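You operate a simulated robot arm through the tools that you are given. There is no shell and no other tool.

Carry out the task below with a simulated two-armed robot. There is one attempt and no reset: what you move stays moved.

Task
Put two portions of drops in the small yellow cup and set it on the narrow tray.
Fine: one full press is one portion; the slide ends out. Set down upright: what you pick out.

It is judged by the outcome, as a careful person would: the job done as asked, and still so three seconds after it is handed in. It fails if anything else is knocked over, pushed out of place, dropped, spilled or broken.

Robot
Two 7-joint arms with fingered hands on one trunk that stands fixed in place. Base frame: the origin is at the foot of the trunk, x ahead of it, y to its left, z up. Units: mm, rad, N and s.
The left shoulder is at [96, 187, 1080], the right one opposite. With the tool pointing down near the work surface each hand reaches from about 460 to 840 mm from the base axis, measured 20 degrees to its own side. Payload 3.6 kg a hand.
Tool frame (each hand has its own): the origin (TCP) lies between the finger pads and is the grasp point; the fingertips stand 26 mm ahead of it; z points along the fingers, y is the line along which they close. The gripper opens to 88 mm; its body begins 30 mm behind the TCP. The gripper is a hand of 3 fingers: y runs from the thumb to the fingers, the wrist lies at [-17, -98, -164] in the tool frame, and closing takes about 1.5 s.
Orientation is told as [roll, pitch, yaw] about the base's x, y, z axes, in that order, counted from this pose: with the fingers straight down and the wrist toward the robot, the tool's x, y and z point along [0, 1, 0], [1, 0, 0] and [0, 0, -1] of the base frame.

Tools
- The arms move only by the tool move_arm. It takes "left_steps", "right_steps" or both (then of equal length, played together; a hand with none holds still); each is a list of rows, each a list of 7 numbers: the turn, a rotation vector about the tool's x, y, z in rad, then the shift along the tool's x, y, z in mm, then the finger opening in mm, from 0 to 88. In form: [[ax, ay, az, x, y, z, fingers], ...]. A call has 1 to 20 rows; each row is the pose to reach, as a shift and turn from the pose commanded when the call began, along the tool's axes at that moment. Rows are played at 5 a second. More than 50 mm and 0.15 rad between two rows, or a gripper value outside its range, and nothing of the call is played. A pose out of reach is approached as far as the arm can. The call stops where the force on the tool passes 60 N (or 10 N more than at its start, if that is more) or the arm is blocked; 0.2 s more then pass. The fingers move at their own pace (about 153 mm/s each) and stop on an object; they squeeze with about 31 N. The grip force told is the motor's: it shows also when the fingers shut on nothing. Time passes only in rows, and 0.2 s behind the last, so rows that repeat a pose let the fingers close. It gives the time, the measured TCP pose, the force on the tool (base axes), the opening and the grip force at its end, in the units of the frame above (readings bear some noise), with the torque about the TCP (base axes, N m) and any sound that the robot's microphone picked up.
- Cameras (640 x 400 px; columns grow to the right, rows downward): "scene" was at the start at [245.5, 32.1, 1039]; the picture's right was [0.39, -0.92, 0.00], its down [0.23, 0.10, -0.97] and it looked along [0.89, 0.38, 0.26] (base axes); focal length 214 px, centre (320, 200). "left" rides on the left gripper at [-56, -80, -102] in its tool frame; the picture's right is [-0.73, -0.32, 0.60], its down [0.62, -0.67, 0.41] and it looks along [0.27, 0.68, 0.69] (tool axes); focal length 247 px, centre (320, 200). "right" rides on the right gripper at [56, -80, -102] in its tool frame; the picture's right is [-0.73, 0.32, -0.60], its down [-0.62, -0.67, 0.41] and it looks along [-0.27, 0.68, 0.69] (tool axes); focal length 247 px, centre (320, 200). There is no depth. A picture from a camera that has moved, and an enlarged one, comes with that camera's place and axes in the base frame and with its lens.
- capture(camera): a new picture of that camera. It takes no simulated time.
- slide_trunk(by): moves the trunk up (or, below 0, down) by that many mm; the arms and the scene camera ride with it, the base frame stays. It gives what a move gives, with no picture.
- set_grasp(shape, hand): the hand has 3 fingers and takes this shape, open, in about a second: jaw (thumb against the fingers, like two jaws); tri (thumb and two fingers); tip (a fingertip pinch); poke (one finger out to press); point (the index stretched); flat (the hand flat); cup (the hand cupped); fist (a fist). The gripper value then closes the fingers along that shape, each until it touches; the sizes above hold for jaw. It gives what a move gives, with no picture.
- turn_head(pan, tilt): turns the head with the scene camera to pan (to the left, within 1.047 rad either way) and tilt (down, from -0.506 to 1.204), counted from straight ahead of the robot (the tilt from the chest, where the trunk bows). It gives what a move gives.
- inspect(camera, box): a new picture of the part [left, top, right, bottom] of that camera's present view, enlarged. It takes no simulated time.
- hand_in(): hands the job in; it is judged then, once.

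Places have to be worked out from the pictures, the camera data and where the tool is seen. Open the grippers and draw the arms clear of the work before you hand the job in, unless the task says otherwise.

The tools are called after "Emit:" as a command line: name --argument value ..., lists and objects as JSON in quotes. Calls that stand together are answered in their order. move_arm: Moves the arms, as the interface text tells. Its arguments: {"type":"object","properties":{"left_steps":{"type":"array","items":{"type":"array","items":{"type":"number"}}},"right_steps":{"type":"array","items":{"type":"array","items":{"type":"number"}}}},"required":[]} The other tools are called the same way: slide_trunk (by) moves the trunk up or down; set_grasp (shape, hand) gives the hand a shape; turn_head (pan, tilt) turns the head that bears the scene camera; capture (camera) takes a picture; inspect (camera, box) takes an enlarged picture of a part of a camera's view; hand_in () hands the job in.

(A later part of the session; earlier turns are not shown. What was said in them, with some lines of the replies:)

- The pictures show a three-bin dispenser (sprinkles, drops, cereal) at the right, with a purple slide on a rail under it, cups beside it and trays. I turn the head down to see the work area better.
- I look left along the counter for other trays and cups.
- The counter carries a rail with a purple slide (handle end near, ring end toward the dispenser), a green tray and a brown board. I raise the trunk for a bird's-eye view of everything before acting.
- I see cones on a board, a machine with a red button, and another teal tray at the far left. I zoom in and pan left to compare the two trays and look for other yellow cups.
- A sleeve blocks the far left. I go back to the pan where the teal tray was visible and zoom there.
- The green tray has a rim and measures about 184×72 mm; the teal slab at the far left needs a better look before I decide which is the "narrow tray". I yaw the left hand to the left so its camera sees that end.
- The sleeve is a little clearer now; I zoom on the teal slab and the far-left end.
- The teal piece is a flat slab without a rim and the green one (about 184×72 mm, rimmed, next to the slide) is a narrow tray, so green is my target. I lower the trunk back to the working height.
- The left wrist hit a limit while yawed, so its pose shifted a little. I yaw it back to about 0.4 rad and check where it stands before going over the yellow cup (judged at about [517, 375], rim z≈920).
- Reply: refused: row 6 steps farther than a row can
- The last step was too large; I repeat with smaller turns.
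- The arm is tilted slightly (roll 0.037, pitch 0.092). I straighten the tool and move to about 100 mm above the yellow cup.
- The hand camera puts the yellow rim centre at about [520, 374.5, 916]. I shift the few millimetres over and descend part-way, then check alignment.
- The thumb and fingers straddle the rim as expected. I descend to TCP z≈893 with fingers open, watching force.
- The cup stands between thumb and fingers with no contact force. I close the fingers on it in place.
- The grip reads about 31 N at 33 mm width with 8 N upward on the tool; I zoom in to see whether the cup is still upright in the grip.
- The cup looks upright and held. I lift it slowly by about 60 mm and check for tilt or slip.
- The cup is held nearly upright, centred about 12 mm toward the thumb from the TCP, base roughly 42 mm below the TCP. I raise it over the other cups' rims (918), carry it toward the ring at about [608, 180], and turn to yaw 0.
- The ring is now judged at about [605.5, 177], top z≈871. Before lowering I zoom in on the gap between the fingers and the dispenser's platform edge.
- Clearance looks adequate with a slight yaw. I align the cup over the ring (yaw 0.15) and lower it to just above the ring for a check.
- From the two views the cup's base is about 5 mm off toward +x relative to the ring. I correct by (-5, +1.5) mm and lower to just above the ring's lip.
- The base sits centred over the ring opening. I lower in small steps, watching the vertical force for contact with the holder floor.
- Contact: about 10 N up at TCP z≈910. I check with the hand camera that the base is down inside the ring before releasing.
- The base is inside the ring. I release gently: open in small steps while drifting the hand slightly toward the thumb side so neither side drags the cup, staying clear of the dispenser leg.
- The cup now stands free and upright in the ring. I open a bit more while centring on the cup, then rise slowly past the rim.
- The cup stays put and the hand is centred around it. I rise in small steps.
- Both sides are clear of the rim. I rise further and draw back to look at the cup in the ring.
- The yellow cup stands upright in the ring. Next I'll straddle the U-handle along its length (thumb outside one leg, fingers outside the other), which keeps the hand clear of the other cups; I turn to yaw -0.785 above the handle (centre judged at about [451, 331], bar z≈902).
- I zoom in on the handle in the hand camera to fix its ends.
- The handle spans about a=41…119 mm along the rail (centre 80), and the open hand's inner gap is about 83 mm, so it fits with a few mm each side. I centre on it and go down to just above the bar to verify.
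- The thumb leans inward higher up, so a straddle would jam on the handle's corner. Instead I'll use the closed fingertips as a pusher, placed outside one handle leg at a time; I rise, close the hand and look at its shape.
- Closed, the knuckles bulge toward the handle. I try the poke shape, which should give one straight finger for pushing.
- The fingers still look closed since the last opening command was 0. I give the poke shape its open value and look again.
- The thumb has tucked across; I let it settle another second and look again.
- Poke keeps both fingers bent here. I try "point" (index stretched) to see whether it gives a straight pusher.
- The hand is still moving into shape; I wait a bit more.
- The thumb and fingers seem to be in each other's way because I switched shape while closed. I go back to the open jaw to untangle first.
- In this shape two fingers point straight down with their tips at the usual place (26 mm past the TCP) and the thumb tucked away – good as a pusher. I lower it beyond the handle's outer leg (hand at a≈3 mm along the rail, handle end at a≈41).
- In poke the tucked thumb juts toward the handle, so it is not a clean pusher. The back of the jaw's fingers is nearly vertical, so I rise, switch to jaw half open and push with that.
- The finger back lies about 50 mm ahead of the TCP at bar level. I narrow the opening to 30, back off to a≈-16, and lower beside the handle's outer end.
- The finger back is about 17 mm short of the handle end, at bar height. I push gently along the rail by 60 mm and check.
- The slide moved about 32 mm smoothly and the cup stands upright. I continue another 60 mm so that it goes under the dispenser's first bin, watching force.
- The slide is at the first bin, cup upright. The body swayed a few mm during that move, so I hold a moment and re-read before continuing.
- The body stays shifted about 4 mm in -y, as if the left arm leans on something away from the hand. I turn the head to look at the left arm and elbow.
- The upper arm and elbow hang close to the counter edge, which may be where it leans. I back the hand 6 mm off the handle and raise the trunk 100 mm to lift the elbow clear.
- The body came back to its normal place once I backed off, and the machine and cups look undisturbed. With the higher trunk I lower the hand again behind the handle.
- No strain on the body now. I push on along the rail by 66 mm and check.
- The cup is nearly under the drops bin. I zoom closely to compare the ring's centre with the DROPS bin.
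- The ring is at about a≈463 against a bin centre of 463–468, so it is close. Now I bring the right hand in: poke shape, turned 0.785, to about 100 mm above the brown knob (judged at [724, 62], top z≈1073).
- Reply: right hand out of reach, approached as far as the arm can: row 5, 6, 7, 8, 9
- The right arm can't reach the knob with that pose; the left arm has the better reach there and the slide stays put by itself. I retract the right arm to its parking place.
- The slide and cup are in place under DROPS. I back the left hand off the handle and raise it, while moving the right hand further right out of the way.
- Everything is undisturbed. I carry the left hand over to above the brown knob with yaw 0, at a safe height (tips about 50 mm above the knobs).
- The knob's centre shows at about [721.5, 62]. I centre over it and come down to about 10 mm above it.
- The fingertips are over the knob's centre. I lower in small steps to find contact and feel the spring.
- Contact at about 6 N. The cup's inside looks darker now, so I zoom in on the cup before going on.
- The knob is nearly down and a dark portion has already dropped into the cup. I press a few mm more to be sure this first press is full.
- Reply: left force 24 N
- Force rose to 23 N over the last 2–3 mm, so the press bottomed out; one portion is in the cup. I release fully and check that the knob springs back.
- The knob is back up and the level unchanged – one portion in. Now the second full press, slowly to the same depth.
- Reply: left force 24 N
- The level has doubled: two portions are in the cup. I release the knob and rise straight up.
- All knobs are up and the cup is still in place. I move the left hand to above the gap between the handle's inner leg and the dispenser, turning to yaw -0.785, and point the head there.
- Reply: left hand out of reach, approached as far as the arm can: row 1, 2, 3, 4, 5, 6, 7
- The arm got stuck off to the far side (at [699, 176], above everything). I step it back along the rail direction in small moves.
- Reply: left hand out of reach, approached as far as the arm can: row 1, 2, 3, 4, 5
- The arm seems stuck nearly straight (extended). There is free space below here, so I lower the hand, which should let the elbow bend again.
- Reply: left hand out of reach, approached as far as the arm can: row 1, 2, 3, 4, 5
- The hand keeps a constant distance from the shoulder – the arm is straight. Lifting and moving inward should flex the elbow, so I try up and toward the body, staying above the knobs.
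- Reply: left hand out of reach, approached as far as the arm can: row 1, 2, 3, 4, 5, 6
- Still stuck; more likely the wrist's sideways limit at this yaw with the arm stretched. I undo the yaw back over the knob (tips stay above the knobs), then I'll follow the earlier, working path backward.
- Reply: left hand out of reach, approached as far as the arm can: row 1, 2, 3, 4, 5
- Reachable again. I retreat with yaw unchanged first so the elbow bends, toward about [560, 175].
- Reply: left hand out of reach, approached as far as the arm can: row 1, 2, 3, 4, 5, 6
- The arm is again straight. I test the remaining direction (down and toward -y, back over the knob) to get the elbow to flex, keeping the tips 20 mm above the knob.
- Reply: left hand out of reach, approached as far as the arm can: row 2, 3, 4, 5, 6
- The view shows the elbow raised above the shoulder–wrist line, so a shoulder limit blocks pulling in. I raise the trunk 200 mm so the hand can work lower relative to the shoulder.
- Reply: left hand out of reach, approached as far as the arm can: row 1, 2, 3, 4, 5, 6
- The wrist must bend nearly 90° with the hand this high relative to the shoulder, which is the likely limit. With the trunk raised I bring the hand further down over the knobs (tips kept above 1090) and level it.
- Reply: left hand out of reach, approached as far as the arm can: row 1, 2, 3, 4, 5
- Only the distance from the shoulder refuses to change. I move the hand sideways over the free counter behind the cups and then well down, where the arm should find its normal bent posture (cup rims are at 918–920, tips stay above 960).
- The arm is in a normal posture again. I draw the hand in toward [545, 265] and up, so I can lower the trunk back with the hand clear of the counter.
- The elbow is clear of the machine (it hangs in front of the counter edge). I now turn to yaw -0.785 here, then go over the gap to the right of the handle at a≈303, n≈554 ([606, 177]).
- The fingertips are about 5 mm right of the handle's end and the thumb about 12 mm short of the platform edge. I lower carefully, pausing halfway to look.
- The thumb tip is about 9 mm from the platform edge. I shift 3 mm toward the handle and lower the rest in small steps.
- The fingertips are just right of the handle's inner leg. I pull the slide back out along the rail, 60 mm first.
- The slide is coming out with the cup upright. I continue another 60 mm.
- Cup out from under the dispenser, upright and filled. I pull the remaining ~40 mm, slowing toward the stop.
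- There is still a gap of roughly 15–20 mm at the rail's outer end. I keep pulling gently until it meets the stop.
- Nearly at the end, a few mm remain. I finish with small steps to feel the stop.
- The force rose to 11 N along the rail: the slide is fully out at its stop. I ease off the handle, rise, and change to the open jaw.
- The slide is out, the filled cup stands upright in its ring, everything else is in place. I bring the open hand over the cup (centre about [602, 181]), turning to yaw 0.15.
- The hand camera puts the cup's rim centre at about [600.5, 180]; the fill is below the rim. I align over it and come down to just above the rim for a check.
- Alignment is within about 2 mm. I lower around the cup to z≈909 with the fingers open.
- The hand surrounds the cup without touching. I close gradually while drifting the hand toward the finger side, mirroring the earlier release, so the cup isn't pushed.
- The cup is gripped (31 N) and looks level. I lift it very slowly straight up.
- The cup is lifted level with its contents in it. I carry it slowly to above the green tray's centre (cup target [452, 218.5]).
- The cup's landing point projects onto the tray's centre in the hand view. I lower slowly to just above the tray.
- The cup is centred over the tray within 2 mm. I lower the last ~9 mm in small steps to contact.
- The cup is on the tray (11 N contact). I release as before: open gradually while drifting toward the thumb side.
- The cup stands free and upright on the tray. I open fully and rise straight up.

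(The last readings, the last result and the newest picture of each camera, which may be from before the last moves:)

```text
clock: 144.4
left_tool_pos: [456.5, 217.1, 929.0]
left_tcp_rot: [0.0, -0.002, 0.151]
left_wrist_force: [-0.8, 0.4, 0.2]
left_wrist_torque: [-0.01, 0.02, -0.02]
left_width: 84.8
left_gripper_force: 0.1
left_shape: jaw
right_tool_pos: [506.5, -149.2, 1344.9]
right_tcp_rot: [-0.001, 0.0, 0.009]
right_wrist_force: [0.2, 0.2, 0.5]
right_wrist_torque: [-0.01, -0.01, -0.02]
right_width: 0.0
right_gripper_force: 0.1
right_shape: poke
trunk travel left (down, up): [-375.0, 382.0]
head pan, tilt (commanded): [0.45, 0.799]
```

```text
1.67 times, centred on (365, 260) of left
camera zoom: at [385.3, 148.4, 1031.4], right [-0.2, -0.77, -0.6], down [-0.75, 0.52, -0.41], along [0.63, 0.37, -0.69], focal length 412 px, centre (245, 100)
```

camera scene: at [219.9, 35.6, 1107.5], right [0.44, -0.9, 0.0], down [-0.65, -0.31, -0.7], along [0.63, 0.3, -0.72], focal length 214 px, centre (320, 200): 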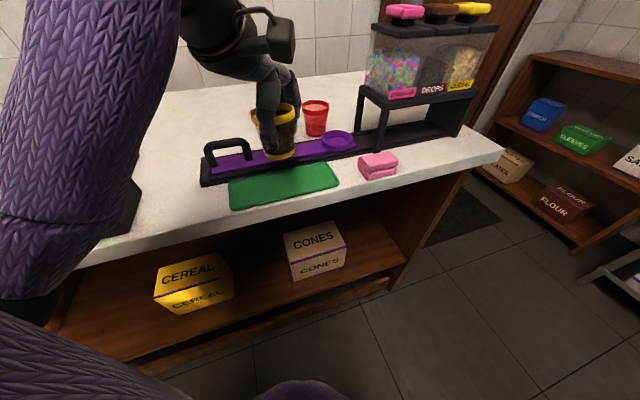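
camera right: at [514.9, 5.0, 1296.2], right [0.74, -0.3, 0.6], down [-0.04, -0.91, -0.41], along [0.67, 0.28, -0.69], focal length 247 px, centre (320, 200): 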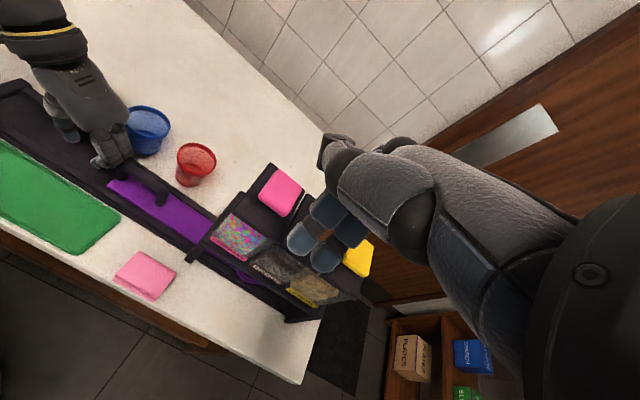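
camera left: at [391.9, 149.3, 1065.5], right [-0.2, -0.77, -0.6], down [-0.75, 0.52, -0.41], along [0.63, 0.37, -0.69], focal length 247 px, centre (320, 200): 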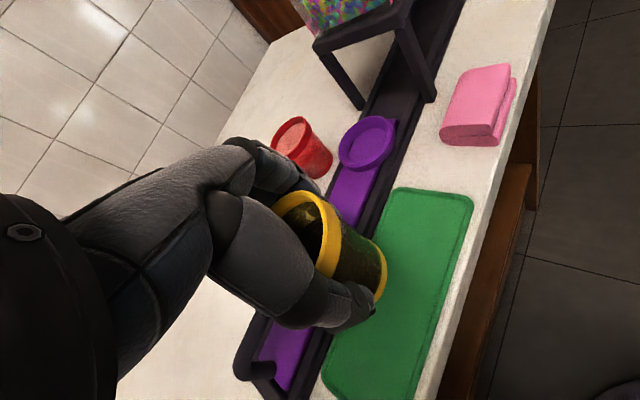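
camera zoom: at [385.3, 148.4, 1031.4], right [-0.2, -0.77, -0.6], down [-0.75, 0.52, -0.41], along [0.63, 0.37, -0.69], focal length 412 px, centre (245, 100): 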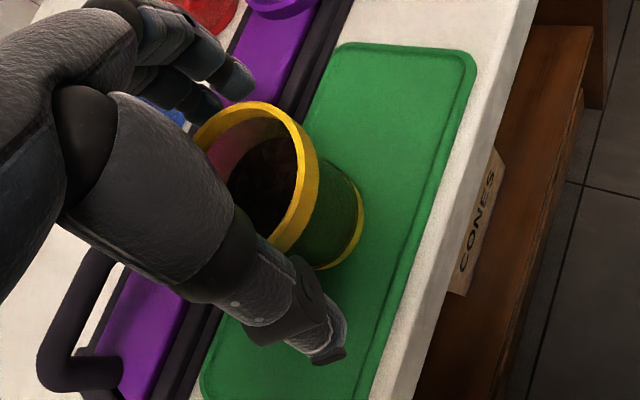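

The cup stays still. I rise further, then draw the arm back clear of the work.

Emit:
move_arm --left_steps '[[0, 0, 0, 0, 0, -10, 85], [0, 0, 0, 0, 0, -22, 85], [0, 0, 0, 0, 0, -40, 86], [0, 0, 0, 0, 0, -65, 88], [0, 0, 0, 0, 0, -95, 88], [0, 0, 0, 0, 0, -130, 88], [0, 0, 0, 0, 0, -165, 88], [0, 0, 0, 0, 0, -200, 88], [0, 0, 0, 0, 0, -200, 88]]'

Emit:
capture --camera "scene"

Emit:
inspect --camera "scene" --box '[190, 80, 430, 220]'

Emit:
capture --camera "left"

```text
clock: 146.4
left_tool_pos: [482.7, 239.5, 1093.6]
left_tcp_rot: [0.044, -0.014, 0.185]
left_wrist_force: [-0.5, 0.3, 0.6]
left_wrist_torque: [-0.01, 0.03, -0.02]
left_width: 87.4
left_gripper_force: 0.1
left_shape: jaw
left hand out of reach, approached as far as the arm can: row 7, 8, 9
right_tool_pos: [507.4, -149.0, 1344.1]
right_tcp_rot: [-0.001, -0.001, 0.009]
right_wrist_force: [0.2, 0.3, -0.1]
right_wrist_torque: [0.0, 0.0, 0.0]
right_width: 0.0
right_gripper_force: 0.0
right_shape: poke
trunk travel left (down, up): [-375.0, 382.0]
head pan, tilt (commanded): [0.45, 0.799]
```

```text
taken
camera scene: at [219.7, 36.1, 1107.5], right [0.44, -0.9, 0.0], down [-0.65, -0.31, -0.7], along [0.63, 0.3, -0.72], focal length 214 px, centre (320, 200)
```

scene: 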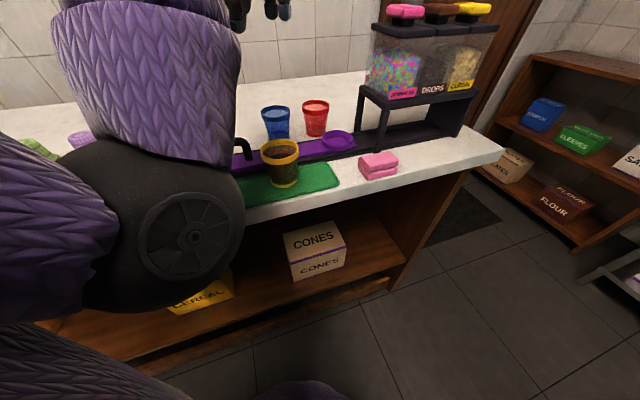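

```text
2.67 times, centred on (310, 150) of scene
camera zoom: at [219.7, 36.1, 1107.5], right [0.44, -0.9, 0.0], down [-0.65, -0.31, -0.7], along [0.63, 0.3, -0.72], focal length 572 px, centre (347, 333)
```

zoom: 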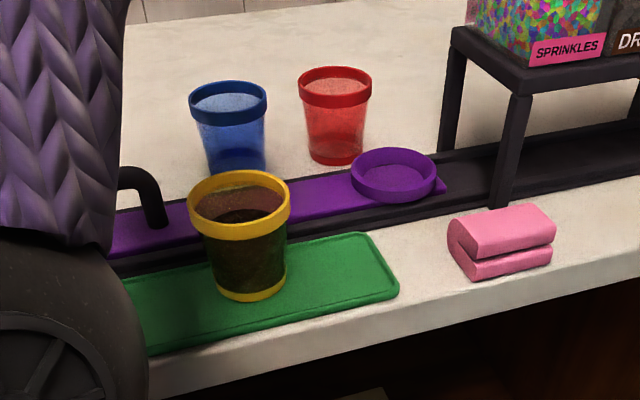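

```text
taken
camera left: at [414.8, 163.4, 1192.4], right [-0.18, -0.75, -0.64], down [-0.77, 0.51, -0.39], along [0.62, 0.42, -0.67], focal length 247 px, centre (320, 200)
```

left: 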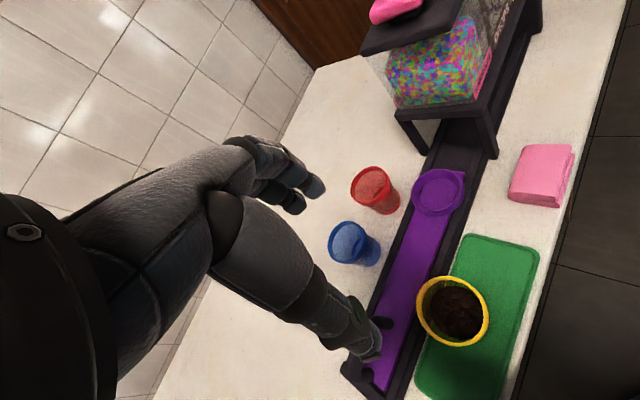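

The cup stands upright on the green tray with its two portions; slide out, other items in place. I raise the trunk to lift both arms well clear of the work.

Emit:
slide_trunk --by 200

Emit:
turn_head --pan 0.5 --tilt 0.95

Emit:
capture --camera "scene"

Emit:
capture --camera "left"

```text
clock: 148.6
left_tool_pos: [486.0, 223.0, 1302.4]
left_tcp_rot: [0.004, -0.023, 0.159]
left_wrist_force: [-1.4, -0.3, 0.2]
left_wrist_torque: [-0.01, 0.03, 0.02]
left_width: 87.7
left_gripper_force: 0.2
left_shape: jaw
right_tool_pos: [508.3, -149.6, 1543.7]
right_tcp_rot: [0.0, 0.0, 0.008]
right_wrist_force: [-0.6, 0.4, 0.3]
right_wrist_torque: [0.03, 0.0, 0.03]
right_width: 0.0
right_gripper_force: 0.1
right_shape: poke
trunk travel left (down, up): [-575.0, 182.0]
head pan, tilt (commanded): [0.45, 0.799]
```

```text
clock: 149.2
left_tool_pos: [485.3, 224.5, 1300.8]
left_tcp_rot: [0.008, -0.018, 0.158]
left_wrist_force: [0.1, 0.5, 0.2]
left_wrist_torque: [-0.01, -0.01, -0.03]
left_width: 87.8
left_gripper_force: 0.1
left_shape: jaw
right_tool_pos: [508.2, -148.6, 1543.5]
right_tcp_rot: [-0.001, 0.001, 0.008]
right_wrist_force: [0.0, 0.2, 0.4]
right_wrist_torque: [-0.05, -0.01, -0.01]
right_width: 0.0
right_gripper_force: 0.0
right_shape: poke
trunk travel left (down, up): [-575.0, 182.0]
head pan, tilt (commanded): [0.499, 0.949]
```

```text
taken
camera scene: at [196.6, 35.3, 1304.5], right [0.48, -0.88, 0.0], down [-0.71, -0.39, -0.58], along [0.51, 0.28, -0.81], focal length 214 px, centre (320, 200)
```

scene: 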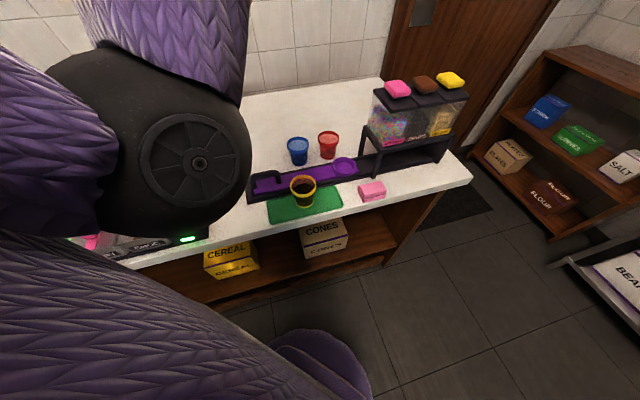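

```text
taken
camera left: at [414.3, 153.5, 1400.9], right [-0.19, -0.77, -0.61], down [-0.75, 0.51, -0.42], along [0.64, 0.38, -0.67], focal length 247 px, centre (320, 200)
```

left: 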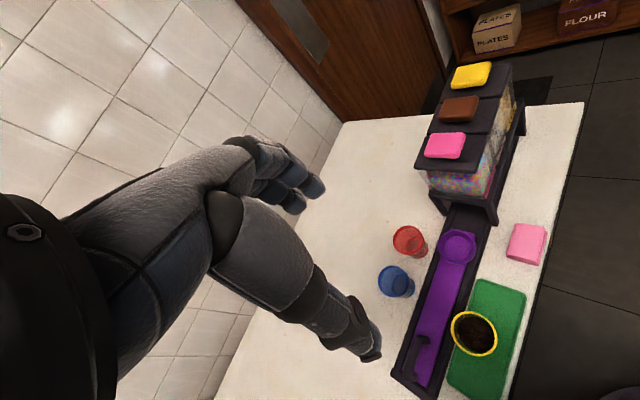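

Cup, slide, towel and other cups look right. I set the right hand open (jaw), and lift the left arm to its starting area so I can check the left end of the counter.

Emit:
set_grasp --hand "right" --shape "jaw"

Emit:
move_arm --left_steps '[[0, 0, 0.02, 16, -8, -35, 88], [0, 0, 0.05, 32, -16, -70, 88], [0, 0, 0.08, 48, -24, -105, 88], [0, 0, 0.11, 64, -32, -140, 88], [0, 0, 0.14, 80, -40, -175, 88], [0, 0, 0.158, 98, -46, -210, 88], [0, 0, 0.158, 98, -46, -240, 88], [0, 0, 0.158, 98, -46, -240, 88]]'

Emit:
turn_head --pan 0.6 --tilt 0.9

Emit:
capture --camera "scene"

Emit:
inspect --camera "scene" --box '[240, 120, 440, 245]'

Emit:
inspect --camera "scene" --box '[60, 120, 260, 245]'

```text
clock: 150.2
left_tool_pos: [486.3, 223.9, 1298.6]
left_tcp_rot: [0.011, -0.018, 0.161]
left_wrist_force: [-0.1, 0.0, 0.9]
left_wrist_torque: [-0.03, -0.01, -0.04]
left_width: 87.8
left_gripper_force: 0.1
left_shape: jaw
right_tool_pos: [507.8, -149.8, 1544.5]
right_tcp_rot: [0.0, 0.003, 0.008]
right_wrist_force: [-0.3, 0.6, 0.0]
right_wrist_torque: [0.0, 0.01, -0.05]
right_width: 87.9
right_gripper_force: 0.0
right_shape: jaw
trunk travel left (down, up): [-575.0, 182.0]
head pan, tilt (commanded): [0.499, 0.949]
```

```text
clock: 151.9
left_tool_pos: [451.4, 358.5, 1543.2]
left_tcp_rot: [0.0, -0.001, -0.008]
left_wrist_force: [-0.8, -0.7, 0.4]
left_wrist_torque: [-0.01, 0.0, -0.02]
left_width: 87.6
left_gripper_force: 0.0
left_shape: jaw
left hand out of reach, approached as far as the arm can: row 1, 2, 3, 4, 5, 6, 7, 8
right_tool_pos: [508.6, -150.2, 1544.2]
right_tcp_rot: [-0.001, 0.0, 0.008]
right_wrist_force: [0.0, -0.2, 0.7]
right_wrist_torque: [-0.02, -0.01, -0.01]
right_width: 87.9
right_gripper_force: 0.0
right_shape: jaw
trunk travel left (down, up): [-575.0, 182.0]
head pan, tilt (commanded): [0.499, 0.949]
```

```text
clock: 152.6
left_tool_pos: [451.9, 357.2, 1544.4]
left_tcp_rot: [0.001, -0.002, -0.007]
left_wrist_force: [-0.7, 0.5, 0.0]
left_wrist_torque: [0.0, 0.02, 0.0]
left_width: 87.7
left_gripper_force: 0.0
left_shape: jaw
right_tool_pos: [507.6, -149.4, 1545.0]
right_tcp_rot: [0.0, 0.0, 0.009]
right_wrist_force: [1.2, -0.8, -0.1]
right_wrist_torque: [-0.04, 0.01, 0.0]
right_width: 87.9
right_gripper_force: 0.1
right_shape: jaw
trunk travel left (down, up): [-575.0, 182.0]
head pan, tilt (commanded): [0.6, 0.901]
```

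```text
taken
camera scene: at [194.9, 43.2, 1308.1], right [0.56, -0.83, 0.0], down [-0.65, -0.44, -0.62], along [0.51, 0.35, -0.78], focal length 214 px, centre (320, 200)
```

scene: 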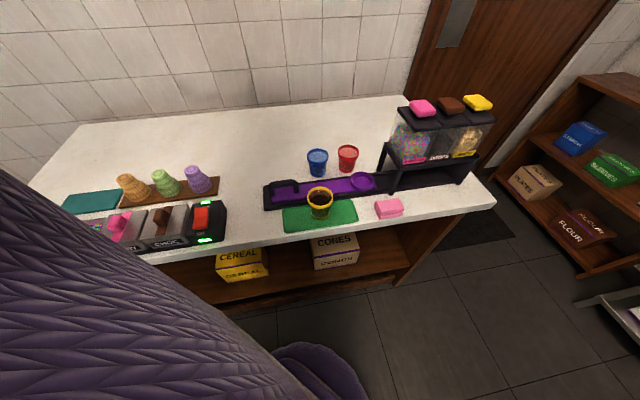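

```text
3.20 times, centred on (340, 182) of scene
camera zoom: at [194.9, 43.2, 1308.1], right [0.56, -0.83, 0.0], down [-0.65, -0.44, -0.62], along [0.51, 0.35, -0.78], focal length 686 px, centre (256, 256)
```

zoom: 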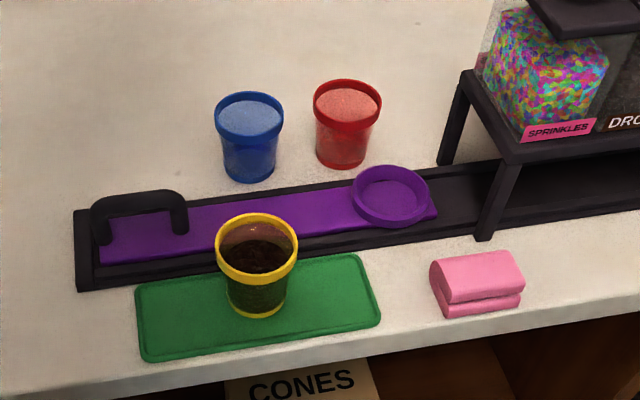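

```text
3.20 times, centred on (160, 182) of scene
camera zoom: at [194.9, 43.2, 1308.1], right [0.56, -0.83, 0.0], down [-0.65, -0.44, -0.62], along [0.51, 0.35, -0.78], focal length 686 px, centre (832, 256)
```

zoom: 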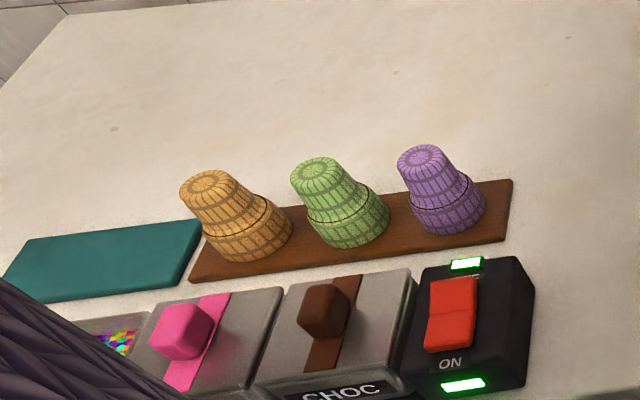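

Compared with the first view from this same spot, the slide, tray, cups, towel, machine and cones all sit where they were. The yellow cup with two portions of drops stands upright on the narrow green tray, and both hands are open and clear, so I hand in.

Emit:
hand_in

```text
The job is handed in.
```

The small yellow cup, with two portions of drops in it, is standing upright on the narrow green tray, and the job is handed in.

- **Portions:** I pressed the brown drops knob fully down twice. The level in the cup rose by the same amount each time, and I saw no spillage.
- **Slide:** I pulled the slide back out until it met its stop.
- **Everything else:** The blue and red cups, the towel, the dispenser, the cones and the machine look the same as in my first view from that spot.
- **Contact:** While I was pushing the slide in, the left arm briefly leaned on something, probably the counter edge. I backed off and raised the trunk, and nothing appears to have moved.
- **Tray choice:** I took "narrow tray" to mean the green rimmed one beside the slide. The only other candidate was a flat teal slab at the far left with no rim.

Both hands are open and clear of the work.
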